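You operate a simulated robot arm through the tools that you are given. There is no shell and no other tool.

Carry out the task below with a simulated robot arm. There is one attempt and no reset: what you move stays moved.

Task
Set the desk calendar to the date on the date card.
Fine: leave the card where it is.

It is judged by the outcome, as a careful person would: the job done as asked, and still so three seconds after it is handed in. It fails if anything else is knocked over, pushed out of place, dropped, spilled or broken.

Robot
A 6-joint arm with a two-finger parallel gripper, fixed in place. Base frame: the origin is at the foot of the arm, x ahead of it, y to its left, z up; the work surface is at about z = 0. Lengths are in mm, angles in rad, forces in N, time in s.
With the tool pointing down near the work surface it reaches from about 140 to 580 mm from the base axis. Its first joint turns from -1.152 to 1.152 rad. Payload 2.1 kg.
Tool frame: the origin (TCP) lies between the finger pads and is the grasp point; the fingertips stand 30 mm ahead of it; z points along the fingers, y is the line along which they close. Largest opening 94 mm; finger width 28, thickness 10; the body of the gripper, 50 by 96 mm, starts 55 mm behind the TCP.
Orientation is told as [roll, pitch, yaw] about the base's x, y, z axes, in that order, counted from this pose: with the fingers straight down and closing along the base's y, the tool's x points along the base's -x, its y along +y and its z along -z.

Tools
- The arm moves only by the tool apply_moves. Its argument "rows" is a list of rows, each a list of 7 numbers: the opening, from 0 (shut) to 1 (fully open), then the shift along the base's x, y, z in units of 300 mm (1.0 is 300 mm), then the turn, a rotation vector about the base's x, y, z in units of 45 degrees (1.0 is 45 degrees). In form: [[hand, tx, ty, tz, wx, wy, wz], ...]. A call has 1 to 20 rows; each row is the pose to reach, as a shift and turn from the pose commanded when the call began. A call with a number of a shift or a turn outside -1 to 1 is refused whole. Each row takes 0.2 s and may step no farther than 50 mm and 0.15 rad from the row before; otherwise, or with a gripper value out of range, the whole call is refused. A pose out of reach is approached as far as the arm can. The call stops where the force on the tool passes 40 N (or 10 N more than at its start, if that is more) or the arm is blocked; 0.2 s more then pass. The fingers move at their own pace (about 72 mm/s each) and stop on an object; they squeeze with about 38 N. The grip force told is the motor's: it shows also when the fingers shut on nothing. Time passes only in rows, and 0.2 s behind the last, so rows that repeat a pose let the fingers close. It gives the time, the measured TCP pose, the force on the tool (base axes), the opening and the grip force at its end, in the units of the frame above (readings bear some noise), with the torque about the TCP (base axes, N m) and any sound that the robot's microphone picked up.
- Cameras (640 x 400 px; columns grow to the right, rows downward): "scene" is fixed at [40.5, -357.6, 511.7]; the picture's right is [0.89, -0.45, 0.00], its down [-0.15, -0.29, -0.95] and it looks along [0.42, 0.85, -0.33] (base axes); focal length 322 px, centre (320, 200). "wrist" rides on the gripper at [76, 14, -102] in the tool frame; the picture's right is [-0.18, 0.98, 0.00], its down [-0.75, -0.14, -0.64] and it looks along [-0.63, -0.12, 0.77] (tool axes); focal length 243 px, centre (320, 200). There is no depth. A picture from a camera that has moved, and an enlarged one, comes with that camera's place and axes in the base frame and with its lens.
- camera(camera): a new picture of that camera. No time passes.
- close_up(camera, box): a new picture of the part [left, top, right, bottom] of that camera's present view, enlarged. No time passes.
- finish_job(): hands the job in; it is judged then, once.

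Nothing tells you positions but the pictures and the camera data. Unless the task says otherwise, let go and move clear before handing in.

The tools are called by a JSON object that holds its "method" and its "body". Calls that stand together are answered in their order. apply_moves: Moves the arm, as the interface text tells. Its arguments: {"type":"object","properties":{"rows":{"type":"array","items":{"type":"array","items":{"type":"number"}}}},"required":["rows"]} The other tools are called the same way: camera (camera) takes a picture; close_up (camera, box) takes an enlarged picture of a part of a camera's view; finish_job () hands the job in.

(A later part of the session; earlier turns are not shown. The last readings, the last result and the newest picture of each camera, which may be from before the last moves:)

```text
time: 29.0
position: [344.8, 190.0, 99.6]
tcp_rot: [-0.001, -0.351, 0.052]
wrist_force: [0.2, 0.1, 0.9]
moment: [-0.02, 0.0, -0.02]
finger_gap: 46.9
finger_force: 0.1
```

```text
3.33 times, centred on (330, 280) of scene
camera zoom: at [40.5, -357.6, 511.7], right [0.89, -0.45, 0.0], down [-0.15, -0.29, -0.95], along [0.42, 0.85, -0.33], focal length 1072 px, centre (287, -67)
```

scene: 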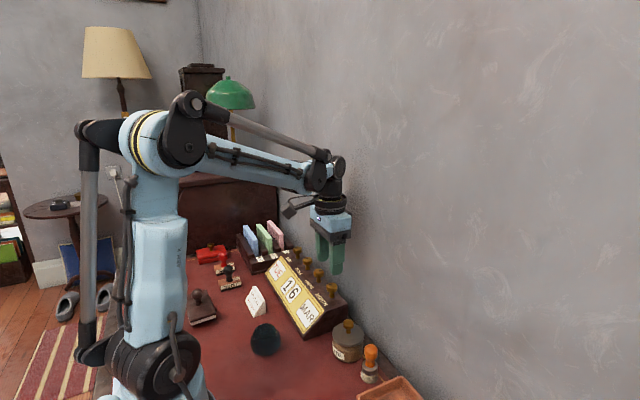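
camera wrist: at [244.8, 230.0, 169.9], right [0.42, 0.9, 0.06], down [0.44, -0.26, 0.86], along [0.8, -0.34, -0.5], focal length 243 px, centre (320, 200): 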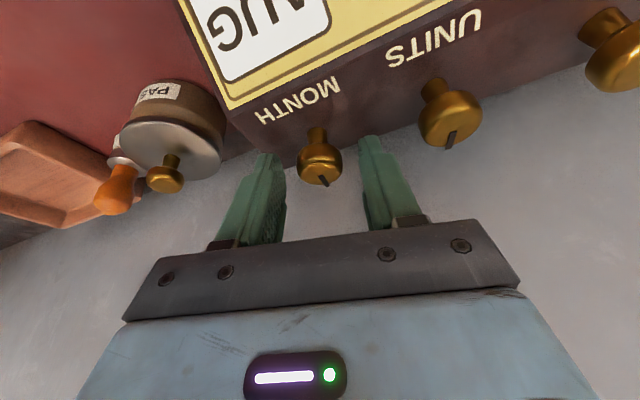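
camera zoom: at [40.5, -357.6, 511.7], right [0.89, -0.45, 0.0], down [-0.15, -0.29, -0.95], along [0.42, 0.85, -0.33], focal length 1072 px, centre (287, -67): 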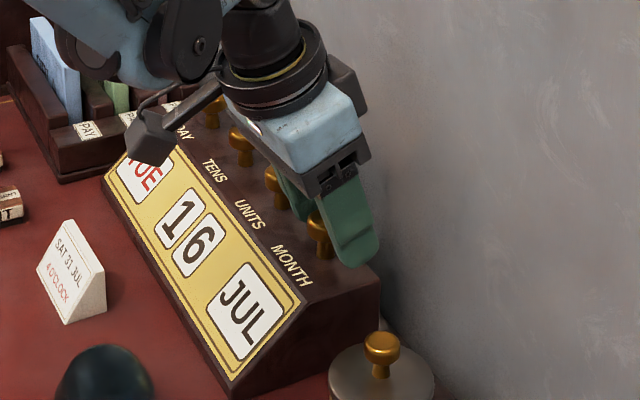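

MONTH reads JUL, with the pointer mid-range at ≈10° and holding after release. Next I'll lift, move over UNITS (about 64 mm along +y), and yaw to −30°, since turning counter-clockwise should count down 6→1.

{"method": "apply_moves", "body": {"rows": [[0.5, 0, 0, 0.07, 0, 0, 0], [0.5, 0, 0, 0.14, 0, 0, 0], [0.5, 0, 0.07, 0.14, 0, 0, -0.12], [0.5, 0, 0.14, 0.14, 0, 0, -0.24], [0.5, 0, 0.2133, 0.14, 0, 0, -0.36], [0.5, 0, 0.2133, 0.14, 0, 0, -0.48], [0.5, 0, 0.2133, 0.14, 0, 0, -0.6], [0.5, 0, 0.2133, 0.14, 0, 0, -0.7333], [0.5, 0, 0.2133, 0.14, 0, 0, -0.7333]]}}

{"method": "camera", "body": {"camera": "wrist"}}

{"method": "close_up", "body": {"camera": "wrist", "box": [240, 80, 400, 180]}}

{"method": "close_up", "body": {"camera": "scene", "box": [250, 210, 370, 330]}}

```text
time: 31.0
position: [344.9, 254.9, 140.5]
tcp_rot: [0.0, -0.349, -0.525]
wrist_force: [-0.5, -0.1, -0.5]
moment: [0.02, 0.03, -0.03]
finger_gap: 46.8
finger_force: 0.0
```

```text
taken
camera wrist: at [259.9, 318.9, 211.5], right [0.64, 0.76, 0.06], down [0.35, -0.37, 0.86], along [0.68, -0.53, -0.5], focal length 243 px, centre (320, 200)
```

wrist: 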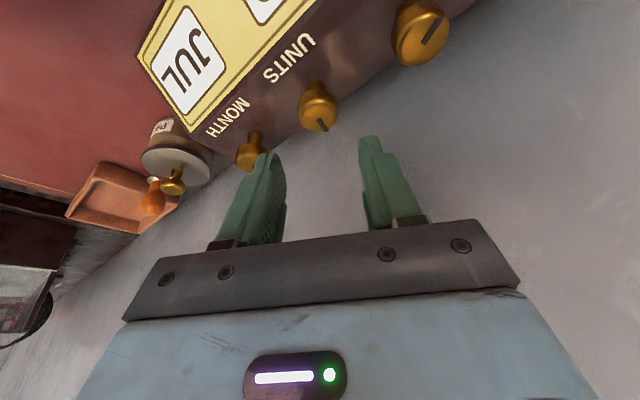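

```text
4.00 times, centred on (320, 130) of wrist
camera zoom: at [259.9, 318.9, 211.5], right [0.64, 0.76, 0.06], down [0.35, -0.37, 0.86], along [0.68, -0.53, -0.5], focal length 970 px, centre (320, 480)
```

zoom: 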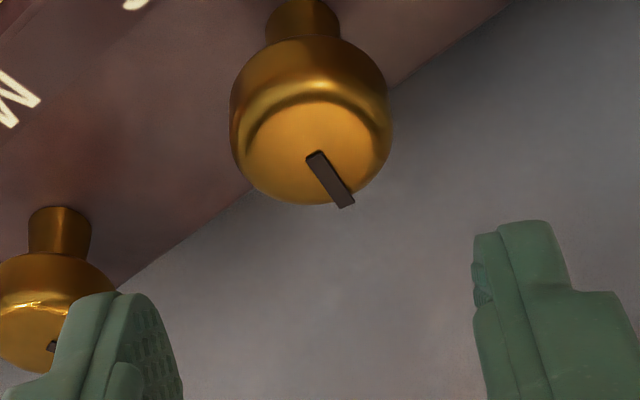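

```text
3.33 times, centred on (310, 270) of scene
camera zoom: at [40.5, -357.6, 511.7], right [0.89, -0.45, 0.0], down [-0.15, -0.29, -0.95], along [0.42, 0.85, -0.33], focal length 1072 px, centre (353, -33)
```

zoom: 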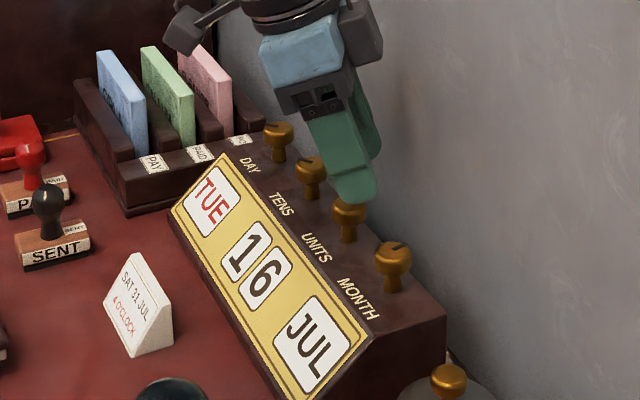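

The UNITS knob axis computes to about (346, 255.5). I'll shift slightly, descend and grip.

{"method": "apply_moves", "body": {"rows": [[0.5, 0, 0.005, -0.04, 0, 0, 0], [0.5, 0, 0.005, -0.08, 0, 0, 0], [0.5, 0, 0.005, -0.12, 0, 0, 0], [0.5, 0, 0.005, -0.14, 0, 0, 0], [0.5, 0, 0.005, -0.14, 0, 0, 0]]}}

{"method": "close_up", "body": {"camera": "wrist", "box": [240, 120, 400, 220]}}

{"method": "apply_moves", "body": {"rows": [[0.1, 0, 0, 0, 0, 0, 0], [0.1, 0, 0, 0, 0, 0, 0], [0.1, 0, 0, 0, 0, 0, 0]]}}

```text
time: 32.2
position: [343.3, 255.8, 99.7]
tcp_rot: [-0.001, -0.35, -0.523]
wrist_force: [-0.5, 0.0, 0.2]
moment: [-0.04, 0.0, 0.01]
finger_gap: 46.8
finger_force: 0.0
```

```text
4.00 times, centred on (320, 170) of wrist
camera zoom: at [259.3, 320.4, 169.7], right [0.64, 0.77, 0.06], down [0.35, -0.37, 0.86], along [0.68, -0.53, -0.5], focal length 970 px, centre (320, 320)
```

zoom: 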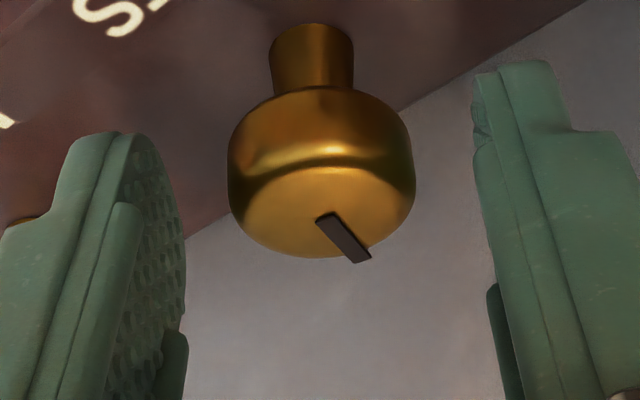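

```text
time: 33.0
position: [344.0, 255.8, 100.0]
tcp_rot: [0.005, -0.349, -0.522]
wrist_force: [11.9, 14.6, -8.2]
moment: [0.32, -0.21, 0.0]
finger_gap: 25.0
finger_force: 45.1
```

The residual is 18 N along the closing axis, so I'm about 1.3 mm off. The image agrees, with the knob 8 px right of the centred reference. I'll nudge accordingly.

{"method": "apply_moves", "body": {"rows": [[0.1, 0.0022, 0.0038, 0, 0, 0, 0], [0.1, 0.0022, 0.0038, 0, 0, 0, 0]]}}

{"method": "close_up", "body": {"camera": "wrist", "box": [240, 120, 400, 220]}}

```text
time: 33.6
position: [345.9, 256.8, 99.6]
tcp_rot: [0.0, -0.349, -0.523]
wrist_force: [-0.3, 12.7, 2.9]
moment: [0.0, -0.57, 0.0]
finger_gap: 25.3
finger_force: 44.9
```

```text
4.00 times, centred on (320, 170) of wrist
camera zoom: at [259.8, 321.5, 169.8], right [0.64, 0.77, 0.06], down [0.35, -0.37, 0.86], along [0.68, -0.53, -0.5], focal length 970 px, centre (320, 320)
```

zoom: 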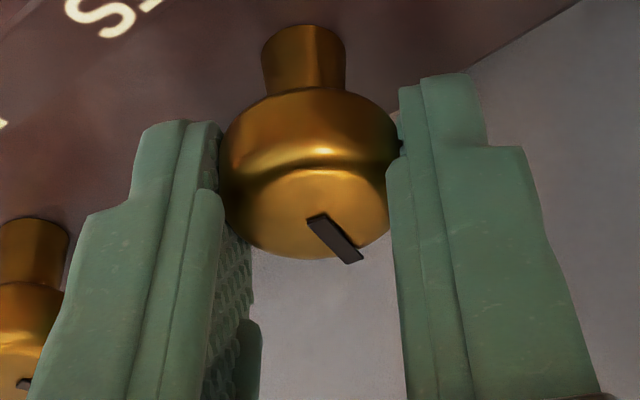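

Good. I'll turn +30° counter-clockwise and check the units digit.

{"method": "apply_moves", "body": {"rows": [[0.1, 0.0005, 0.001, 0, 0, 0, 0.11], [0.1, 0.0005, 0.001, 0, 0, 0, 0.22], [0.1, 0.0005, 0.001, 0, 0, 0, 0.33], [0.1, 0.0005, 0.001, 0, 0, 0, 0.44], [0.1, 0.0005, 0.001, 0, 0, 0, 0.55], [0.1, 0.0005, 0.001, 0, 0, 0, 0.6667], [0.1, 0.0005, 0.001, 0, 0, 0, 0.6667]]}}

{"method": "close_up", "body": {"camera": "scene", "box": [250, 210, 370, 330]}}

{"method": "close_up", "body": {"camera": "wrist", "box": [240, 120, 400, 220]}}

```text
time: 35.2
position: [345.1, 256.6, 98.9]
tcp_rot: [0.003, -0.347, 0.002]
wrist_force: [-13.3, 5.8, 8.2]
moment: [0.11, 0.35, -0.01]
finger_gap: 25.2
finger_force: 45.2
```

```text
3.33 times, centred on (310, 270) of scene
camera zoom: at [40.5, -357.6, 511.7], right [0.89, -0.45, 0.0], down [-0.15, -0.29, -0.95], along [0.42, 0.85, -0.33], focal length 1072 px, centre (353, -33)
```

zoom: 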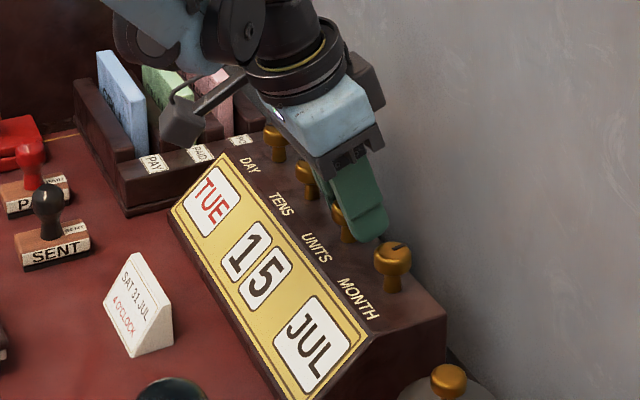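

```text
4.00 times, centred on (320, 170) of wrist
camera zoom: at [238.8, 270.2, 169.9], right [0.17, 0.98, 0.06], down [0.49, -0.14, 0.86], along [0.85, -0.12, -0.51], focal length 970 px, centre (320, 320)
```

zoom: 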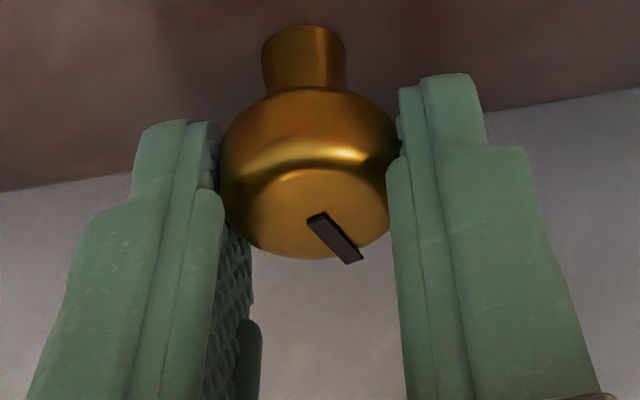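

It reads 15, so counter-clockwise counts down. I'll continue another +30°.

{"method": "apply_moves", "body": {"rows": [[0.1, 0, 0, 0, 0, 0, 0.11], [0.1, 0, 0, 0, 0, 0, 0.22], [0.1, 0, 0, 0, 0, 0, 0.33], [0.1, 0, 0, 0, 0, 0, 0.44], [0.1, 0, 0, 0, 0, 0, 0.55], [0.1, 0, 0, 0, 0, 0, 0.6667], [0.1, 0, 0, 0, 0, 0, 0.6667]]}}

{"method": "close_up", "body": {"camera": "scene", "box": [250, 210, 370, 330]}}

{"method": "close_up", "body": {"camera": "wrist", "box": [240, 120, 400, 220]}}

```text
time: 36.8
position: [344.8, 256.9, 99.5]
tcp_rot: [0.003, -0.348, 0.526]
wrist_force: [-16.4, 12.2, -11.4]
moment: [0.32, -0.14, 0.0]
finger_gap: 25.5
finger_force: 44.8
```

```text
3.33 times, centred on (310, 270) of scene
camera zoom: at [40.5, -357.5, 511.7], right [0.89, -0.45, 0.0], down [-0.15, -0.29, -0.95], along [0.42, 0.85, -0.33], focal length 1072 px, centre (353, -33)
```

zoom: 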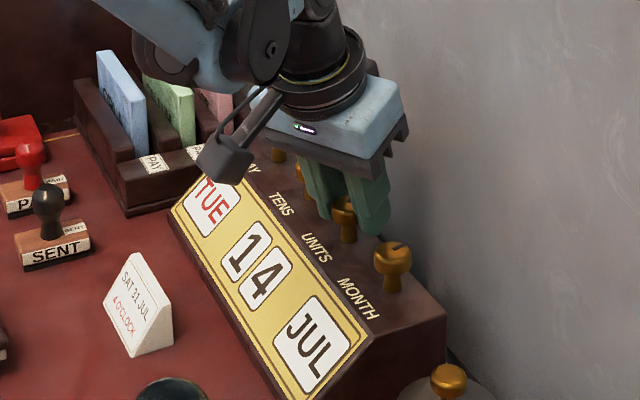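

```text
4.00 times, centred on (320, 170) of wrist
camera zoom: at [246.1, 215.2, 169.9], right [-0.34, 0.94, 0.07], down [0.5, 0.12, 0.86], along [0.8, 0.33, -0.51], focal length 970 px, centre (320, 320)
```

zoom: 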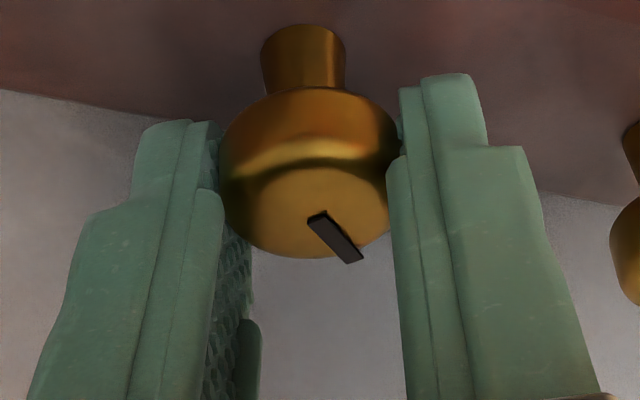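

It reads 14 after 60°. I'll release, recentre by (−1.0, +0.9) mm, rotate back to −30°, and regrip.

{"method": "apply_moves", "body": {"rows": [[0.5, 0, 0, 0, 0, 0, 0], [0.5, 0, 0, 0, 0, 0, 0], [0.5, -0.0033, 0.003, 0, 0, 0, 0], [0.5, -0.0033, 0.003, 0, 0, 0, -0.15], [0.5, -0.0033, 0.003, 0, 0, 0, -0.3], [0.5, -0.0033, 0.003, 0, 0, 0, -0.45], [0.5, -0.0033, 0.003, 0, 0, 0, -0.6], [0.5, -0.0033, 0.003, 0, 0, 0, -0.75], [0.5, -0.0033, 0.003, 0, 0, 0, -0.9], [0.5, -0.0033, 0.003, 0, 0, 0, -1.0]]}}

{"method": "apply_moves", "body": {"rows": [[0.5, 0, 0, 0, 0, 0, -0.15], [0.5, 0, 0, 0, 0, 0, -0.3333], [0.5, 0, 0, 0, 0, 0, -0.3333], [0.5, 0, 0, 0, 0, 0, -0.3333]]}}

{"method": "close_up", "body": {"camera": "wrist", "box": [240, 120, 400, 220]}}

{"method": "apply_moves", "body": {"rows": [[0.1, 0, 0, 0, 0, 0, 0], [0.1, 0, 0, 0, 0, 0, 0], [0.1, 0, 0, 0, 0, 0, 0]]}}

{"method": "close_up", "body": {"camera": "scene", "box": [250, 210, 370, 330]}}

```text
time: 39.0
position: [344.3, 257.3, 101.0]
tcp_rot: [0.0, -0.349, -0.264]
wrist_force: [0.3, -0.2, -0.7]
moment: [-0.05, 0.0, -0.04]
finger_gap: 47.2
finger_force: 0.0
```

```text
time: 40.0
position: [344.0, 257.5, 99.1]
tcp_rot: [0.0, -0.35, -0.522]
wrist_force: [-0.5, 0.2, 0.5]
moment: [-0.01, -0.01, 0.0]
finger_gap: 47.1
finger_force: 0.0
```

```text
4.00 times, centred on (320, 170) of wrist
camera zoom: at [259.3, 322.9, 170.0], right [0.64, 0.76, 0.06], down [0.35, -0.37, 0.86], along [0.68, -0.53, -0.5], focal length 970 px, centre (320, 320)
```

zoom: 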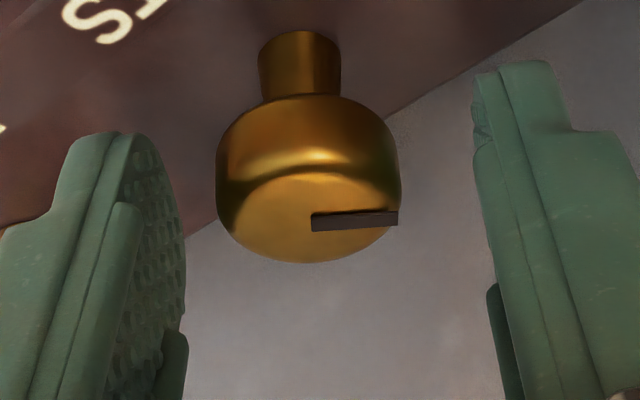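

```text
time: 40.8
position: [342.9, 257.5, 100.4]
tcp_rot: [0.0, -0.349, -0.523]
wrist_force: [-9.7, -8.4, 1.2]
moment: [-0.24, 0.03, -0.02]
finger_gap: 25.2
finger_force: 44.7
```

```text
3.33 times, centred on (310, 270) of scene
camera zoom: at [40.5, -357.6, 511.7], right [0.89, -0.45, 0.0], down [-0.15, -0.29, -0.95], along [0.42, 0.85, -0.33], focal length 1072 px, centre (353, -33)
```

zoom: 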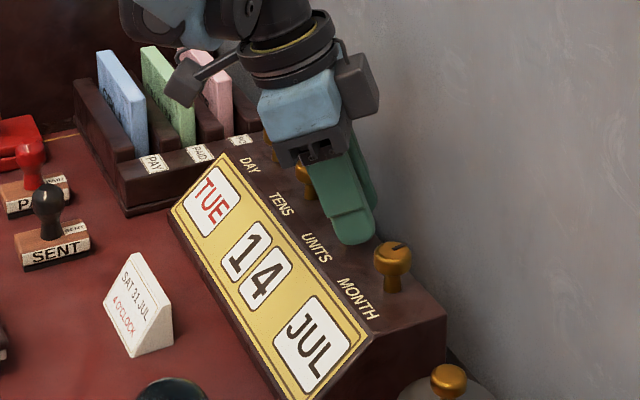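

The pointer went from −9° to 51° for 6→4, consistent with about 36° per digit, so "1" should be centred near 171°. I'm regripped at −30° with a small offset; I'll correct it while turning +45°.

{"method": "apply_moves", "body": {"rows": [[0.1, -0.0013, -0.0023, 0, 0, 0, 0], [0.1, -0.0018, -0.0022, 0, 0, 0, 0.12], [0.1, -0.0022, -0.002, 0, 0, 0, 0.24], [0.1, -0.0026, -0.0019, 0, 0, 0, 0.36], [0.1, -0.003, -0.0018, 0, 0, 0, 0.48], [0.1, -0.0033, -0.0017, 0, 0, 0, 0.6], [0.1, -0.0036, -0.0016, 0, 0, 0, 0.72], [0.1, -0.004, -0.0015, 0, 0, 0, 0.84], [0.1, -0.004, -0.0015, 0, 0, 0, 1.0], [0.1, -0.004, -0.0015, 0, 0, 0, 1.0]]}}

{"method": "close_up", "body": {"camera": "scene", "box": [250, 210, 370, 330]}}

```text
time: 43.0
position: [343.9, 256.3, 99.3]
tcp_rot: [-0.002, -0.349, 0.263]
wrist_force: [13.0, -5.6, -13.6]
moment: [-0.27, 0.26, -0.04]
finger_gap: 25.4
finger_force: 44.9
```

```text
3.33 times, centred on (310, 270) of scene
camera zoom: at [40.6, -357.5, 511.7], right [0.89, -0.45, 0.0], down [-0.15, -0.29, -0.95], along [0.42, 0.85, -0.33], focal length 1072 px, centre (353, -33)
```

zoom: 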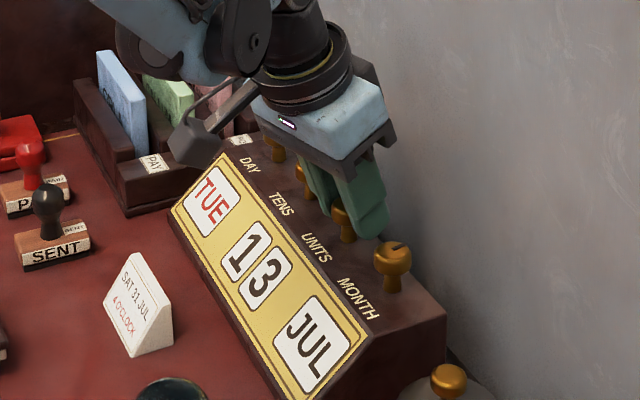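

It reads 13. I'll turn 15° more to yaw +30°, then release and regrip at −30°.

{"method": "apply_moves", "body": {"rows": [[0.1, 0, -0.001, 0, 0, 0, 0.11], [0.1, 0, -0.0015, 0, 0, 0, 0.22], [0.1, 0, -0.0015, 0, 0, 0, 0.3333], [0.1, 0, -0.0015, 0, 0, 0, 0.3333]]}}

{"method": "apply_moves", "body": {"rows": [[0.5, 0, 0, 0, 0, 0, 0], [0.5, 0, 0, 0, 0, 0, 0], [0.5, 0, 0, 0, 0, 0, 0], [0.5, 0, 0, 0, 0, 0, -0.15], [0.5, 0, 0, 0, 0, 0, -0.3], [0.5, 0, 0, 0, 0, 0, -0.45], [0.5, 0, 0, 0, 0, 0, -0.6], [0.5, 0, 0, 0, 0, 0, -0.75], [0.5, 0, 0, 0, 0, 0, -0.9], [0.5, 0, 0, 0, 0, 0, -1.0]]}}

{"method": "apply_moves", "body": {"rows": [[0.5, 0, 0, 0, 0, 0, -0.15], [0.5, 0, 0, 0, 0, 0, -0.3333], [0.5, 0, 0, 0, 0, 0, -0.3333], [0.5, 0, 0, 0, 0, 0, -0.3333]]}}

{"method": "close_up", "body": {"camera": "wrist", "box": [240, 120, 400, 220]}}

{"method": "apply_moves", "body": {"rows": [[0.1, 0, 0, 0, 0, 0, 0], [0.1, 0, 0, 0, 0, 0, 0], [0.1, 0, 0, 0, 0, 0, 0]]}}

{"method": "close_up", "body": {"camera": "scene", "box": [250, 210, 370, 330]}}

```text
time: 44.0
position: [343.8, 257.9, 99.6]
tcp_rot: [0.0, -0.352, 0.526]
wrist_force: [24.6, -0.3, -19.0]
moment: [-0.04, -0.26, -0.03]
finger_gap: 25.3
finger_force: 45.2
```

```text
time: 46.2
position: [343.5, 257.2, 98.2]
tcp_rot: [-0.001, -0.349, -0.264]
wrist_force: [1.2, -0.2, 0.2]
moment: [0.01, 0.02, -0.01]
finger_gap: 47.0
finger_force: 0.0
```

```text
time: 47.2
position: [344.0, 256.4, 99.8]
tcp_rot: [-0.002, -0.347, -0.524]
wrist_force: [-0.1, -0.5, -0.3]
moment: [-0.02, -0.01, -0.01]
finger_gap: 46.9
finger_force: 0.1
```

```text
4.00 times, centred on (320, 170) of wrist
camera zoom: at [258.2, 321.5, 170.0], right [0.64, 0.76, 0.06], down [0.35, -0.37, 0.86], along [0.68, -0.53, -0.5], focal length 970 px, centre (320, 320)
```

zoom: 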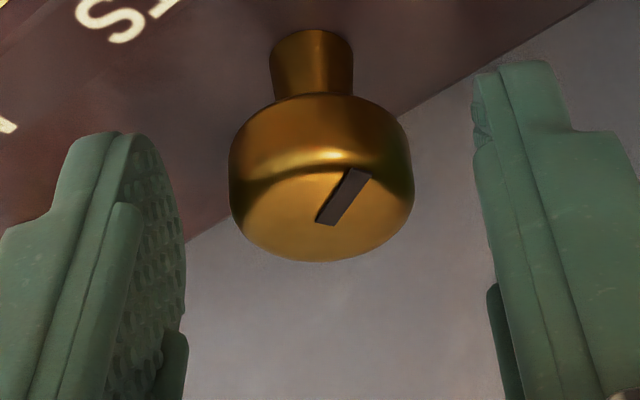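

```text
time: 48.0
position: [343.6, 257.0, 100.1]
tcp_rot: [0.004, -0.349, -0.524]
wrist_force: [10.2, 11.2, -6.0]
moment: [0.26, -0.12, 0.0]
finger_gap: 25.4
finger_force: 45.3
```

```text
3.33 times, centred on (310, 270) of scene
camera zoom: at [40.5, -357.5, 511.7], right [0.89, -0.45, 0.0], down [-0.15, -0.29, -0.95], along [0.42, 0.85, -0.33], focal length 1072 px, centre (353, -33)
```

zoom: 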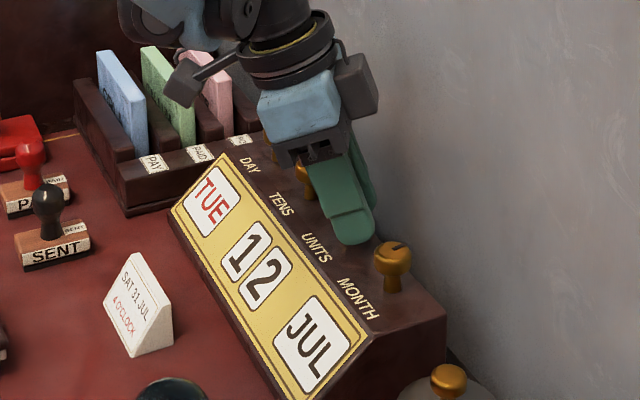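

It now reads 12 (pointer ≈114°). I'll nudge ~1 mm to centre and turn +45°.

{"method": "apply_moves", "body": {"rows": [[0.1, 0.0018, 0.0032, 0, 0, 0, 0], [0.1, 0.0018, 0.0032, 0, 0, 0, 0.12], [0.1, 0.0018, 0.0032, 0, 0, 0, 0.24], [0.1, 0.0018, 0.0032, 0, 0, 0, 0.36], [0.1, 0.0018, 0.0032, 0, 0, 0, 0.48], [0.1, 0.0018, 0.0032, 0, 0, 0, 0.6], [0.1, 0.0018, 0.0032, 0, 0, 0, 0.72], [0.1, 0.0018, 0.0032, 0, 0, 0, 0.84], [0.1, 0.0018, 0.0032, 0, 0, 0, 1.0], [0.1, 0.0018, 0.0032, 0, 0, 0, 1.0]]}}

{"method": "close_up", "body": {"camera": "scene", "box": [250, 210, 370, 330]}}

{"method": "close_up", "body": {"camera": "wrist", "box": [240, 120, 400, 220]}}

```text
time: 50.2
position: [342.9, 256.5, 99.9]
tcp_rot: [-0.002, -0.345, 0.262]
wrist_force: [-13.4, -16.8, 21.9]
moment: [-0.46, 0.25, 0.01]
finger_gap: 25.4
finger_force: 45.3
```

```text
3.33 times, centred on (310, 270) of scene
camera zoom: at [40.4, -357.6, 511.6], right [0.89, -0.45, 0.0], down [-0.15, -0.29, -0.95], along [0.42, 0.85, -0.33], focal length 1072 px, centre (353, -33)
```

zoom: 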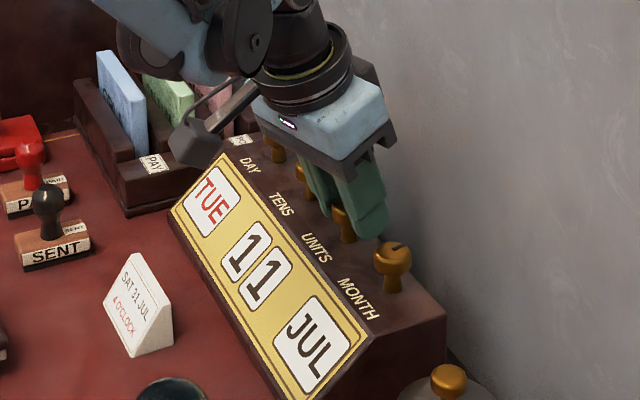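

```text
4.00 times, centred on (320, 170) of wrist
camera zoom: at [237.5, 242.4, 169.7], right [-0.09, 0.99, 0.06], down [0.51, -0.01, 0.86], along [0.86, 0.11, -0.51], focal length 970 px, centre (320, 320)
```

zoom: 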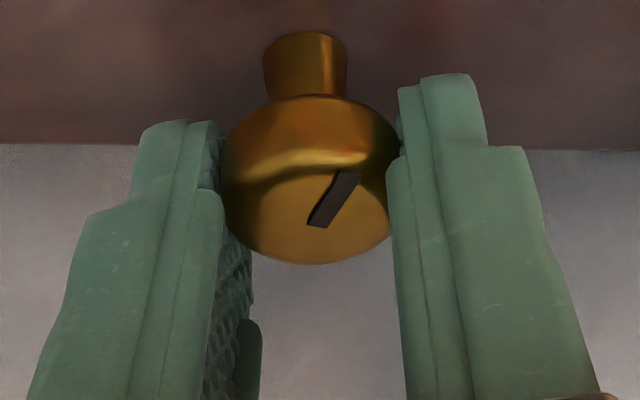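

UNITS is now 1. I'll turn 9° more towards the centre of the detent range, relieving the lateral load, then release and check.

{"method": "apply_moves", "body": {"rows": [[0.1, 0.0008, -0.0029, 0, 0, 0, 0], [0.1, 0.0008, -0.0029, 0, 0, 0, 0.1], [0.1, 0.0008, -0.0029, 0, 0, 0, 0.2], [0.1, 0.0008, -0.0029, 0, 0, 0, 0.2]]}}

{"method": "apply_moves", "body": {"rows": [[0.5, 0, 0, 0, 0, 0, 0], [0.5, 0, 0, 0, 0, 0, 0], [0.5, 0, 0, 0, 0, 0, 0], [0.5, 0, 0, 0, 0, 0, 0]]}}

{"method": "close_up", "body": {"camera": "wrist", "box": [240, 120, 400, 220]}}

{"method": "close_up", "body": {"camera": "scene", "box": [250, 210, 370, 330]}}

```text
time: 51.2
position: [343.0, 256.9, 99.4]
tcp_rot: [0.002, -0.35, 0.42]
wrist_force: [-5.9, -10.7, 4.2]
moment: [-0.36, 0.55, -0.01]
finger_gap: 25.3
finger_force: 45.0
```

```text
time: 52.2
position: [345.2, 257.1, 98.8]
tcp_rot: [0.0, -0.35, 0.419]
wrist_force: [-0.4, 0.0, 0.1]
moment: [0.0, -0.01, -0.03]
finger_gap: 47.3
finger_force: 0.1
```

```text
4.00 times, centred on (320, 170) of wrist
camera zoom: at [241.1, 225.9, 169.6], right [-0.24, 0.97, 0.06], down [0.5, 0.07, 0.86], along [0.83, 0.24, -0.5], focal length 970 px, centre (320, 320)
```

zoom: 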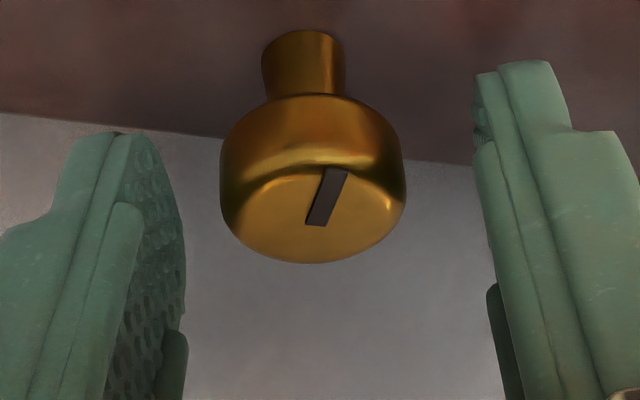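

```text
3.33 times, centred on (310, 270) of scene
camera zoom: at [40.5, -357.6, 511.7], right [0.89, -0.45, 0.0], down [-0.15, -0.29, -0.95], along [0.42, 0.85, -0.33], focal length 1072 px, centre (353, -33)
```

zoom: 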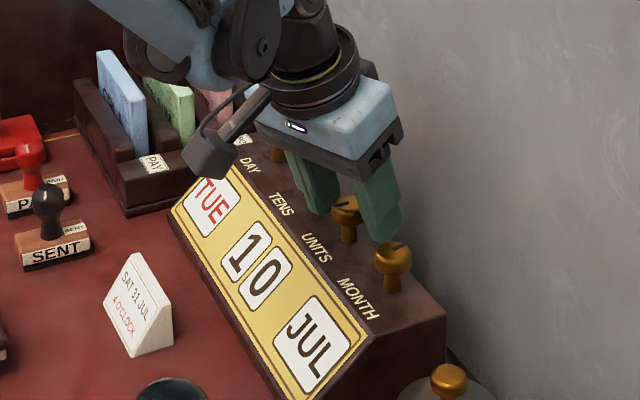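

On release the knob slipped on to 0 (pointer ≈180°). Stored tangential load drags the knob when the fingers open. I'll regrip centred, turn back about 26° to the middle of "1" (≈154°), and unload before opening.

{"method": "apply_moves", "body": {"rows": [[0.5, 0.0024, 0.001, 0, 0, 0, 0], [0.5, 0.0024, 0.001, 0, 0, 0, 0], [0.1, 0.0024, 0.001, 0, 0, 0, 0], [0.1, 0.0024, 0.001, 0, 0, 0, 0], [0.1, 0.0024, 0.001, 0, 0, 0, 0]]}}

{"method": "apply_moves", "body": {"rows": [[0.1, 0, 0, 0, 0, 0, -0.12], [0.1, 0, 0, 0, 0, 0, -0.24], [0.1, 0, 0, 0, 0, 0, -0.36], [0.1, 0, 0, 0, 0, 0, -0.48], [0.1, 0, 0, 0, 0, 0, -0.578], [0.1, 0, 0, 0, 0, 0, -0.578]]}}

{"method": "close_up", "body": {"camera": "wrist", "box": [240, 120, 400, 220]}}

{"method": "close_up", "body": {"camera": "scene", "box": [250, 210, 370, 330]}}

```text
time: 53.4
position: [344.6, 256.6, 98.9]
tcp_rot: [-0.001, -0.348, 0.419]
wrist_force: [3.0, -1.6, -0.5]
moment: [-0.14, 0.17, -0.01]
finger_gap: 25.2
finger_force: 45.0
```

```text
time: 54.8
position: [344.7, 258.2, 99.6]
tcp_rot: [0.001, -0.349, -0.036]
wrist_force: [6.7, -2.1, -11.0]
moment: [0.03, -0.78, -0.01]
finger_gap: 25.5
finger_force: 45.2
```

```text
4.00 times, centred on (320, 170) of wrist
camera zoom: at [239.1, 274.3, 169.7], right [0.21, 0.98, 0.06], down [0.48, -0.16, 0.86], along [0.85, -0.15, -0.5], focal length 970 px, centre (320, 320)
```

zoom: 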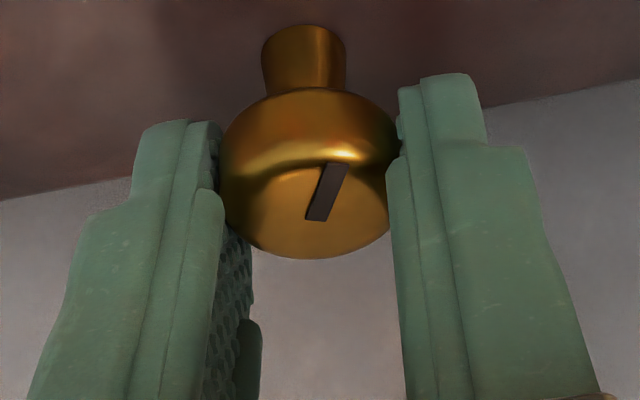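

```text
3.33 times, centred on (310, 270) of scene
camera zoom: at [40.5, -357.5, 511.7], right [0.89, -0.45, 0.0], down [-0.15, -0.29, -0.95], along [0.42, 0.85, -0.33], focal length 1072 px, centre (353, -33)
```

zoom: 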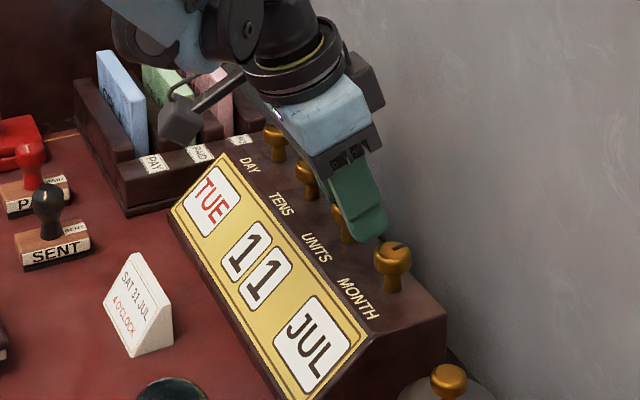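

UNITS reads 1 again with low loads. I'll release and verify.

{"method": "apply_moves", "body": {"rows": [[0.32, 0, 0, 0, 0, 0, 0], [0.5, 0, 0, 0, 0, 0, 0], [0.5, 0, 0, 0, 0, 0, 0], [0.5, 0, 0, 0, 0, 0, 0]]}}

{"method": "close_up", "body": {"camera": "wrist", "box": [240, 120, 400, 220]}}

{"method": "close_up", "body": {"camera": "scene", "box": [250, 210, 370, 330]}}

```text
time: 55.8
position: [343.7, 256.9, 99.6]
tcp_rot: [0.001, -0.351, -0.034]
wrist_force: [0.1, 0.3, -0.1]
moment: [-0.01, 0.01, 0.03]
finger_gap: 47.1
finger_force: 0.1
```

```text
4.00 times, centred on (320, 170) of wrist
camera zoom: at [239.0, 274.2, 169.8], right [0.21, 0.98, 0.06], down [0.48, -0.16, 0.86], along [0.85, -0.15, -0.5], focal length 970 px, centre (320, 320)
```

zoom: 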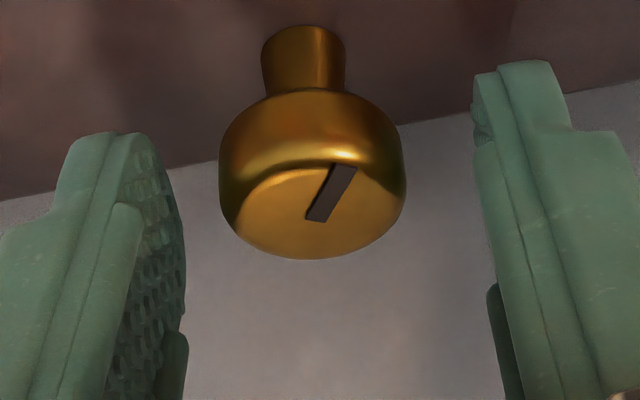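

```text
3.33 times, centred on (310, 270) of scene
camera zoom: at [40.5, -357.6, 511.7], right [0.89, -0.45, 0.0], down [-0.15, -0.29, -0.95], along [0.42, 0.85, -0.33], focal length 1072 px, centre (353, -33)
```

zoom: 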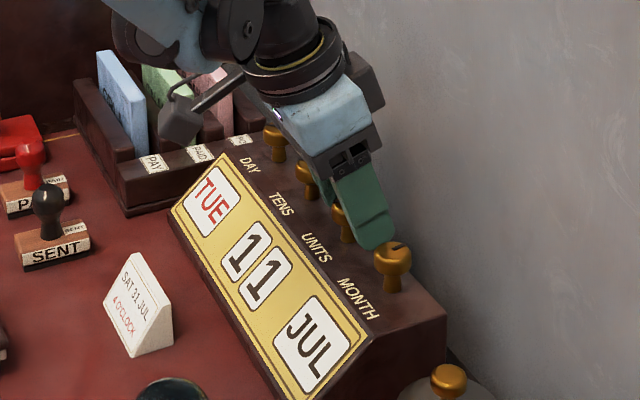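

UNITS is set to 1 (it reads 11) and holds after release. Now I'll lift and go over TENS (about 66 mm further along y), yawing to +30°, since a clockwise turn should count up 1→3.

{"method": "apply_moves", "body": {"rows": [[0.5, 0, 0, 0.07, 0, 0, 0], [0.5, 0, 0, 0.14, 0, 0, 0], [0.5, 0, 0.075, 0.14, 0, 0, 0.12], [0.5, 0, 0.15, 0.14, 0, 0, 0.24], [0.5, 0, 0.22, 0.14, 0, 0, 0.36], [0.5, 0, 0.22, 0.14, 0, 0, 0.48], [0.5, 0, 0.22, 0.14, 0, 0, 0.6], [0.5, 0, 0.22, 0.14, 0, 0, 0.7111], [0.5, 0, 0.22, 0.14, 0, 0, 0.7111]]}}

{"method": "camera", "body": {"camera": "wrist"}}

{"method": "close_up", "body": {"camera": "wrist", "box": [240, 80, 400, 180]}}

{"method": "close_up", "body": {"camera": "scene", "box": [230, 210, 370, 330]}}

```text
time: 57.8
position: [344.8, 322.7, 141.0]
tcp_rot: [0.0, -0.349, 0.526]
wrist_force: [-0.7, 0.0, -0.2]
moment: [-0.04, -0.01, 0.01]
finger_gap: 47.2
finger_force: 0.0
```

```text
taken
camera wrist: at [245.8, 281.4, 211.9], right [-0.34, 0.94, 0.06], down [0.49, 0.12, 0.86], along [0.8, 0.33, -0.5], focal length 243 px, centre (320, 200)
```

wrist: 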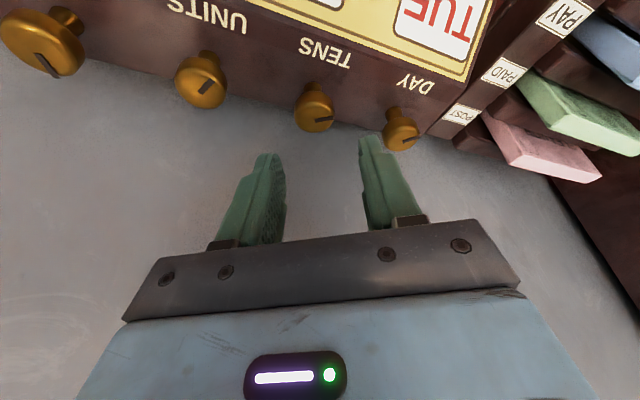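

```text
4.00 times, centred on (320, 130) of wrist
camera zoom: at [245.8, 281.4, 211.9], right [-0.34, 0.94, 0.06], down [0.49, 0.12, 0.86], along [0.8, 0.33, -0.5], focal length 970 px, centre (320, 480)
```

zoom: 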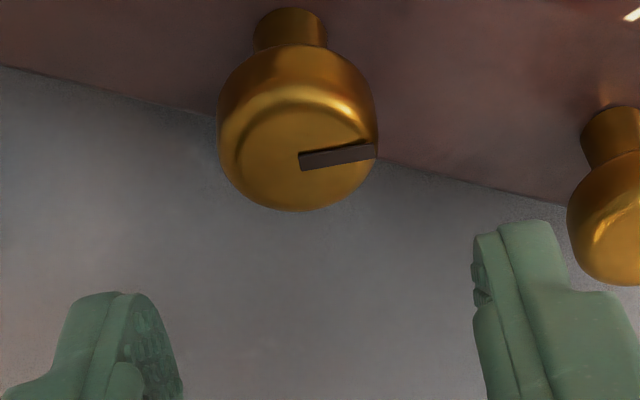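

```text
3.33 times, centred on (300, 270) of scene
camera zoom: at [40.5, -357.6, 511.7], right [0.89, -0.45, 0.0], down [-0.15, -0.29, -0.95], along [0.42, 0.85, -0.33], focal length 1072 px, centre (387, -33)
```

zoom: 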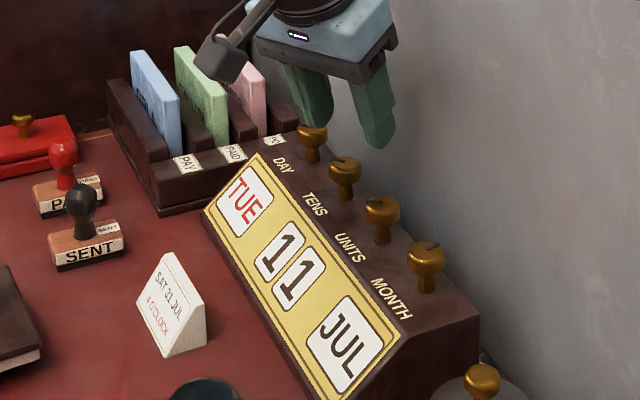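

TENS axis ≈ (345.5, 323.8) and its pointer is at ≈118°. I'll shift slightly, descend, check the alignment and close.

{"method": "apply_moves", "body": {"rows": [[0.5, -0.0015, 0.0027, -0.04, 0, 0, 0], [0.5, -0.0015, 0.0027, -0.08, 0, 0, 0], [0.5, -0.0015, 0.0027, -0.12, 0, 0, 0], [0.5, -0.0015, 0.0027, -0.14, 0, 0, 0], [0.5, -0.0015, 0.0027, -0.14, 0, 0, 0]]}}

{"method": "close_up", "body": {"camera": "wrist", "box": [240, 120, 400, 220]}}

{"method": "apply_moves", "body": {"rows": [[0.1, 0, 0, 0, 0, 0, 0], [0.1, 0, 0, 0, 0, 0, 0], [0.1, 0, 0, 0, 0, 0, 0]]}}

```text
time: 59.0
position: [344.0, 324.4, 99.1]
tcp_rot: [-0.001, -0.349, 0.525]
wrist_force: [-0.2, 0.7, -0.5]
moment: [-0.05, -0.03, 0.0]
finger_gap: 47.1
finger_force: 0.1
```

```text
4.00 times, centred on (320, 170) of wrist
camera zoom: at [245.0, 282.4, 169.7], right [-0.34, 0.94, 0.06], down [0.49, 0.12, 0.86], along [0.8, 0.33, -0.5], focal length 970 px, centre (320, 320)
```

zoom: 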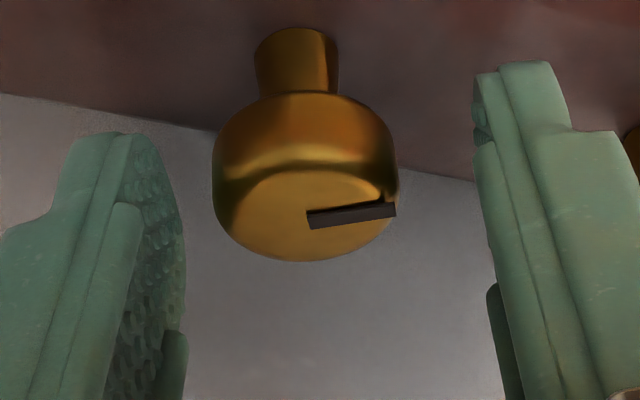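

```text
time: 59.8
position: [344.9, 323.6, 99.3]
tcp_rot: [-0.002, -0.349, 0.523]
wrist_force: [5.1, -9.0, -5.5]
moment: [-0.13, -0.09, 0.0]
finger_gap: 25.1
finger_force: 45.0
```

It's about 0.9 mm off. I'll nudge back and turn −30°.

{"method": "apply_moves", "body": {"rows": [[0.1, 0.0015, -0.0027, 0, 0, 0, 0], [0.1, 0.0015, -0.0027, 0, 0, 0, -0.11], [0.1, 0.0015, -0.0027, 0, 0, 0, -0.22], [0.1, 0.0015, -0.0027, 0, 0, 0, -0.33], [0.1, 0.0015, -0.0027, 0, 0, 0, -0.44], [0.1, 0.0015, -0.0027, 0, 0, 0, -0.55], [0.1, 0.0015, -0.0027, 0, 0, 0, -0.6667], [0.1, 0.0015, -0.0027, 0, 0, 0, -0.6667]]}}

{"method": "close_up", "body": {"camera": "scene", "box": [230, 210, 370, 330]}}

```text
time: 61.6
position: [345.2, 322.3, 99.4]
tcp_rot: [0.001, -0.348, 0.001]
wrist_force: [11.2, -6.5, -10.5]
moment: [-0.07, 0.07, 0.05]
finger_gap: 25.4
finger_force: 45.5
```

```text
3.33 times, centred on (300, 270) of scene
camera zoom: at [40.5, -357.5, 511.7], right [0.89, -0.45, 0.0], down [-0.15, -0.29, -0.95], along [0.42, 0.85, -0.33], focal length 1072 px, centre (387, -33)
```

zoom: 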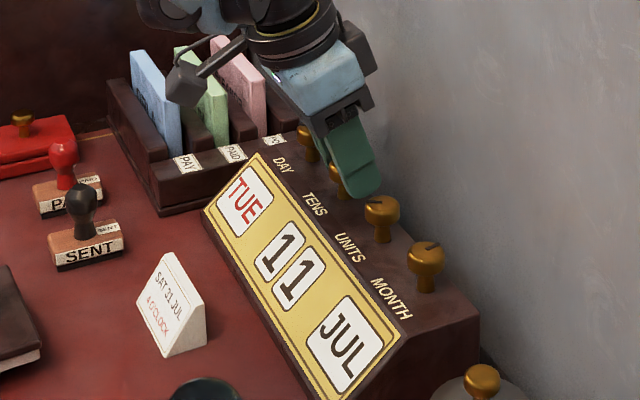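

The tens digit is still 1 after −30°, so its steps are wider (likely 90°). I'll continue another −30°.

{"method": "apply_moves", "body": {"rows": [[0.1, 0, 0, 0, 0, 0, -0.11], [0.1, 0, 0, 0, 0, 0, -0.22], [0.1, 0, 0, 0, 0, 0, -0.33], [0.1, 0, 0, 0, 0, 0, -0.44], [0.1, 0, 0, 0, 0, 0, -0.55], [0.1, 0, 0, 0, 0, 0, -0.6667], [0.1, 0, 0, 0, 0, 0, -0.6667]]}}

{"method": "close_up", "body": {"camera": "scene", "box": [230, 210, 370, 330]}}

{"method": "close_up", "body": {"camera": "wrist", "box": [240, 120, 400, 220]}}

```text
time: 63.2
position: [344.4, 321.9, 99.2]
tcp_rot: [-0.001, -0.35, -0.526]
wrist_force: [4.5, -14.8, -6.9]
moment: [-0.11, 0.18, 0.0]
finger_gap: 25.4
finger_force: 45.3
```

```text
3.33 times, centred on (300, 270) of scene
camera zoom: at [40.5, -357.6, 511.7], right [0.89, -0.45, 0.0], down [-0.15, -0.29, -0.95], along [0.42, 0.85, -0.33], focal length 1072 px, centre (387, -33)
```

zoom: 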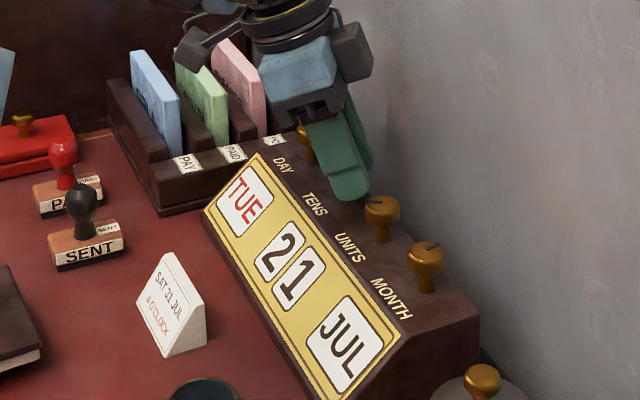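

```text
4.00 times, centred on (320, 170) of wrist
camera zoom: at [259.9, 388.1, 169.8], right [0.64, 0.76, 0.06], down [0.35, -0.37, 0.86], along [0.68, -0.53, -0.5], focal length 970 px, centre (320, 320)
```

zoom: 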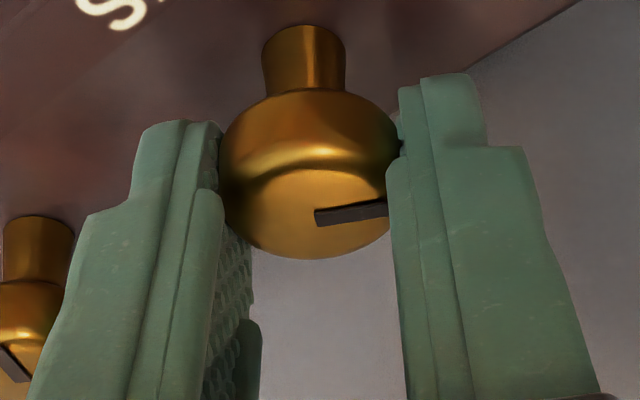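

It reads 21 after −60°, consistent with 90° per step, so 3 should be about −120° further. I'll release, recentre, rotate back to +30°, and regrip.

{"method": "apply_moves", "body": {"rows": [[0.5, 0, 0, 0, 0, 0, 0], [0.5, 0, 0, 0, 0, 0, 0], [0.5, -0.0013, -0.0022, 0, 0, 0, 0], [0.5, -0.0013, -0.0022, 0, 0, 0, 0.15], [0.5, -0.0013, -0.0022, 0, 0, 0, 0.3], [0.5, -0.0013, -0.0022, 0, 0, 0, 0.45], [0.5, -0.0013, -0.0022, 0, 0, 0, 0.6], [0.5, -0.0013, -0.0022, 0, 0, 0, 0.75], [0.5, -0.0013, -0.0022, 0, 0, 0, 0.9], [0.5, -0.0013, -0.0022, 0, 0, 0, 1.0]]}}

{"method": "apply_moves", "body": {"rows": [[0.5, 0, 0, 0, 0, 0, 0.15], [0.5, 0, 0, 0, 0, 0, 0.3333], [0.5, 0, 0, 0, 0, 0, 0.3333], [0.5, 0, 0, 0, 0, 0, 0.3333]]}}

{"method": "close_up", "body": {"camera": "wrist", "box": [240, 120, 400, 220]}}

{"method": "apply_moves", "body": {"rows": [[0.1, 0, 0, 0, 0, 0, 0], [0.1, 0, 0, 0, 0, 0, 0], [0.1, 0, 0, 0, 0, 0, 0]]}}

```text
time: 65.4
position: [344.7, 322.5, 99.8]
tcp_rot: [-0.001, -0.349, 0.266]
wrist_force: [-0.3, 0.0, 0.2]
moment: [0.01, 0.04, -0.04]
finger_gap: 47.1
finger_force: 0.0
```

```text
time: 66.4
position: [344.0, 321.8, 99.3]
tcp_rot: [0.001, -0.35, 0.526]
wrist_force: [-0.1, -0.7, 0.2]
moment: [0.0, -0.06, -0.01]
finger_gap: 46.9
finger_force: 0.1
```

```text
4.00 times, centred on (320, 170) of wrist
camera zoom: at [245.3, 280.5, 170.0], right [-0.34, 0.94, 0.06], down [0.49, 0.12, 0.86], along [0.8, 0.33, -0.5], focal length 970 px, centre (320, 320)
```

zoom: 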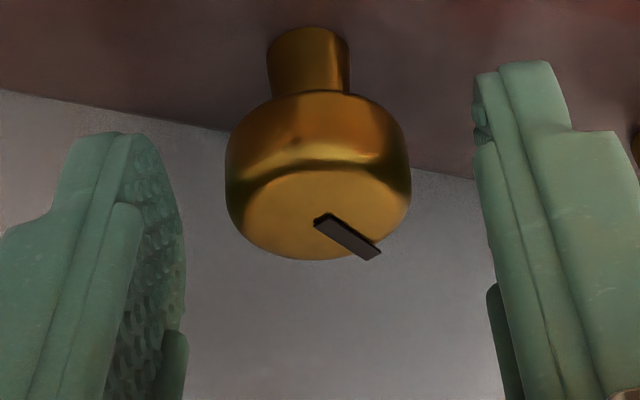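

```text
time: 67.2
position: [343.7, 321.7, 98.0]
tcp_rot: [0.001, -0.349, 0.522]
wrist_force: [-3.5, 5.3, -0.8]
moment: [0.12, -0.03, -0.03]
finger_gap: 25.3
finger_force: 45.1
```

Well centred. I'll turn −60° (two calls).

{"method": "apply_moves", "body": {"rows": [[0.1, 0, 0.001, 0, 0, 0, -0.12], [0.1, 0, 0.001, 0, 0, 0, -0.24], [0.1, 0, 0.001, 0, 0, 0, -0.36], [0.1, 0, 0.001, 0, 0, 0, -0.48], [0.1, 0, 0.001, 0, 0, 0, -0.6], [0.1, 0, 0.001, 0, 0, 0, -0.72], [0.1, 0, 0.001, 0, 0, 0, -0.84], [0.1, 0, 0.001, 0, 0, 0, -1.0], [0.1, 0, 0.001, 0, 0, 0, -1.0]]}}

{"method": "apply_moves", "body": {"rows": [[0.1, 0, 0, 0, 0, 0, -0.11], [0.1, 0, 0, 0, 0, 0, -0.22], [0.1, 0, 0, 0, 0, 0, -0.3333], [0.1, 0, 0, 0, 0, 0, -0.3333]]}}

{"method": "close_up", "body": {"camera": "scene", "box": [230, 210, 370, 330]}}

{"method": "close_up", "body": {"camera": "wrist", "box": [240, 120, 400, 220]}}

```text
time: 69.2
position: [342.9, 323.3, 100.2]
tcp_rot: [0.003, -0.349, -0.264]
wrist_force: [-2.3, 13.3, 3.7]
moment: [0.18, -0.52, -0.04]
finger_gap: 25.2
finger_force: 45.8
```

```text
time: 70.2
position: [344.1, 322.8, 100.6]
tcp_rot: [0.001, -0.35, -0.525]
wrist_force: [-3.5, 14.9, 17.3]
moment: [0.49, 0.36, 0.21]
finger_gap: 25.6
finger_force: 45.3
```

```text
3.33 times, centred on (300, 270) of scene
camera zoom: at [40.4, -357.6, 511.6], right [0.89, -0.45, 0.0], down [-0.15, -0.29, -0.95], along [0.42, 0.85, -0.33], focal length 1072 px, centre (387, -33)
```

zoom: 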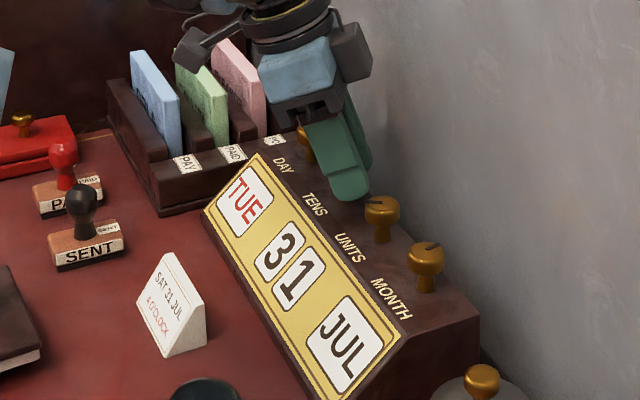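

```text
4.00 times, centred on (320, 170) of wrist
camera zoom: at [259.2, 387.9, 170.0], right [0.64, 0.76, 0.06], down [0.35, -0.37, 0.86], along [0.68, -0.53, -0.5], focal length 970 px, centre (320, 320)
```

zoom: 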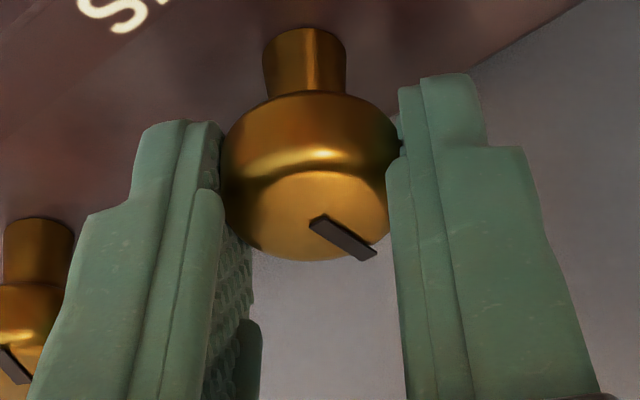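

It already reads 31, so TENS steps are about 60°, not 90°. I'll unload the side force with a ~1.2 mm nudge in +y, then release and check that it holds.

{"method": "apply_moves", "body": {"rows": [[0.1, -0.001, 0.004, 0, 0, 0, 0], [0.1, -0.001, 0.004, 0, 0, 0, 0]]}}

{"method": "apply_moves", "body": {"rows": [[0.3, 0, 0, 0, 0, 0, 0], [0.5, 0, 0, 0, 0, 0, 0], [0.5, 0, 0, 0, 0, 0, 0], [0.5, 0, 0, 0, 0, 0, 0]]}}

{"method": "close_up", "body": {"camera": "scene", "box": [230, 210, 370, 330]}}

{"method": "close_up", "body": {"camera": "wrist", "box": [240, 120, 400, 220]}}

```text
time: 70.8
position: [343.4, 323.7, 99.2]
tcp_rot: [-0.003, -0.35, -0.524]
wrist_force: [1.7, 3.5, 10.3]
moment: [0.68, 0.99, 0.14]
finger_gap: 25.4
finger_force: 44.3
```

```text
time: 71.8
position: [343.6, 323.7, 100.1]
tcp_rot: [-0.001, -0.349, -0.524]
wrist_force: [0.4, 0.7, 0.6]
moment: [0.0, 0.01, 0.01]
finger_gap: 46.9
finger_force: 0.3
```

```text
3.33 times, centred on (300, 270) of scene
camera zoom: at [40.5, -357.6, 511.7], right [0.89, -0.45, 0.0], down [-0.15, -0.29, -0.95], along [0.42, 0.85, -0.33], focal length 1072 px, centre (387, -33)
```

zoom: 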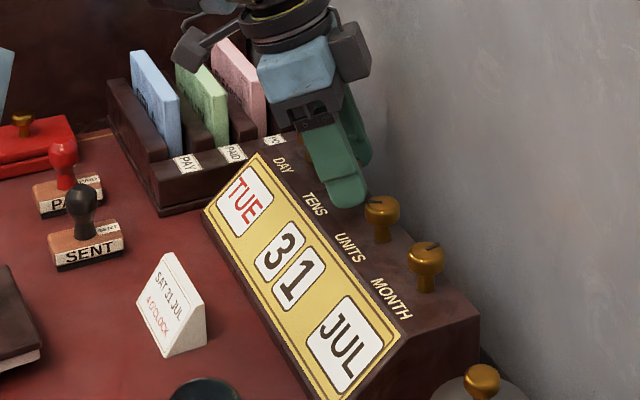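

```text
4.00 times, centred on (320, 170) of wrist
camera zoom: at [258.8, 388.9, 169.8], right [0.64, 0.77, 0.06], down [0.35, -0.37, 0.86], along [0.68, -0.53, -0.5], focal length 970 px, centre (320, 320)
```

zoom: 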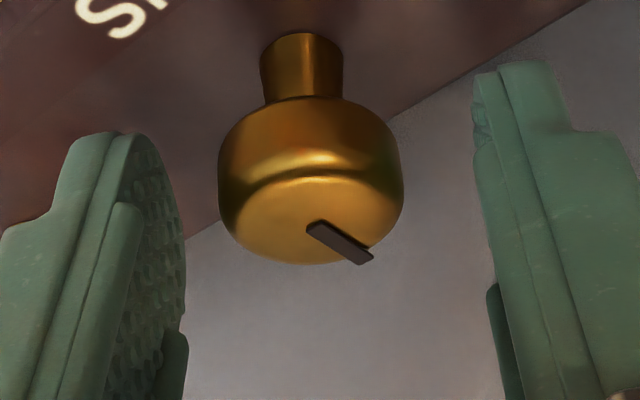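

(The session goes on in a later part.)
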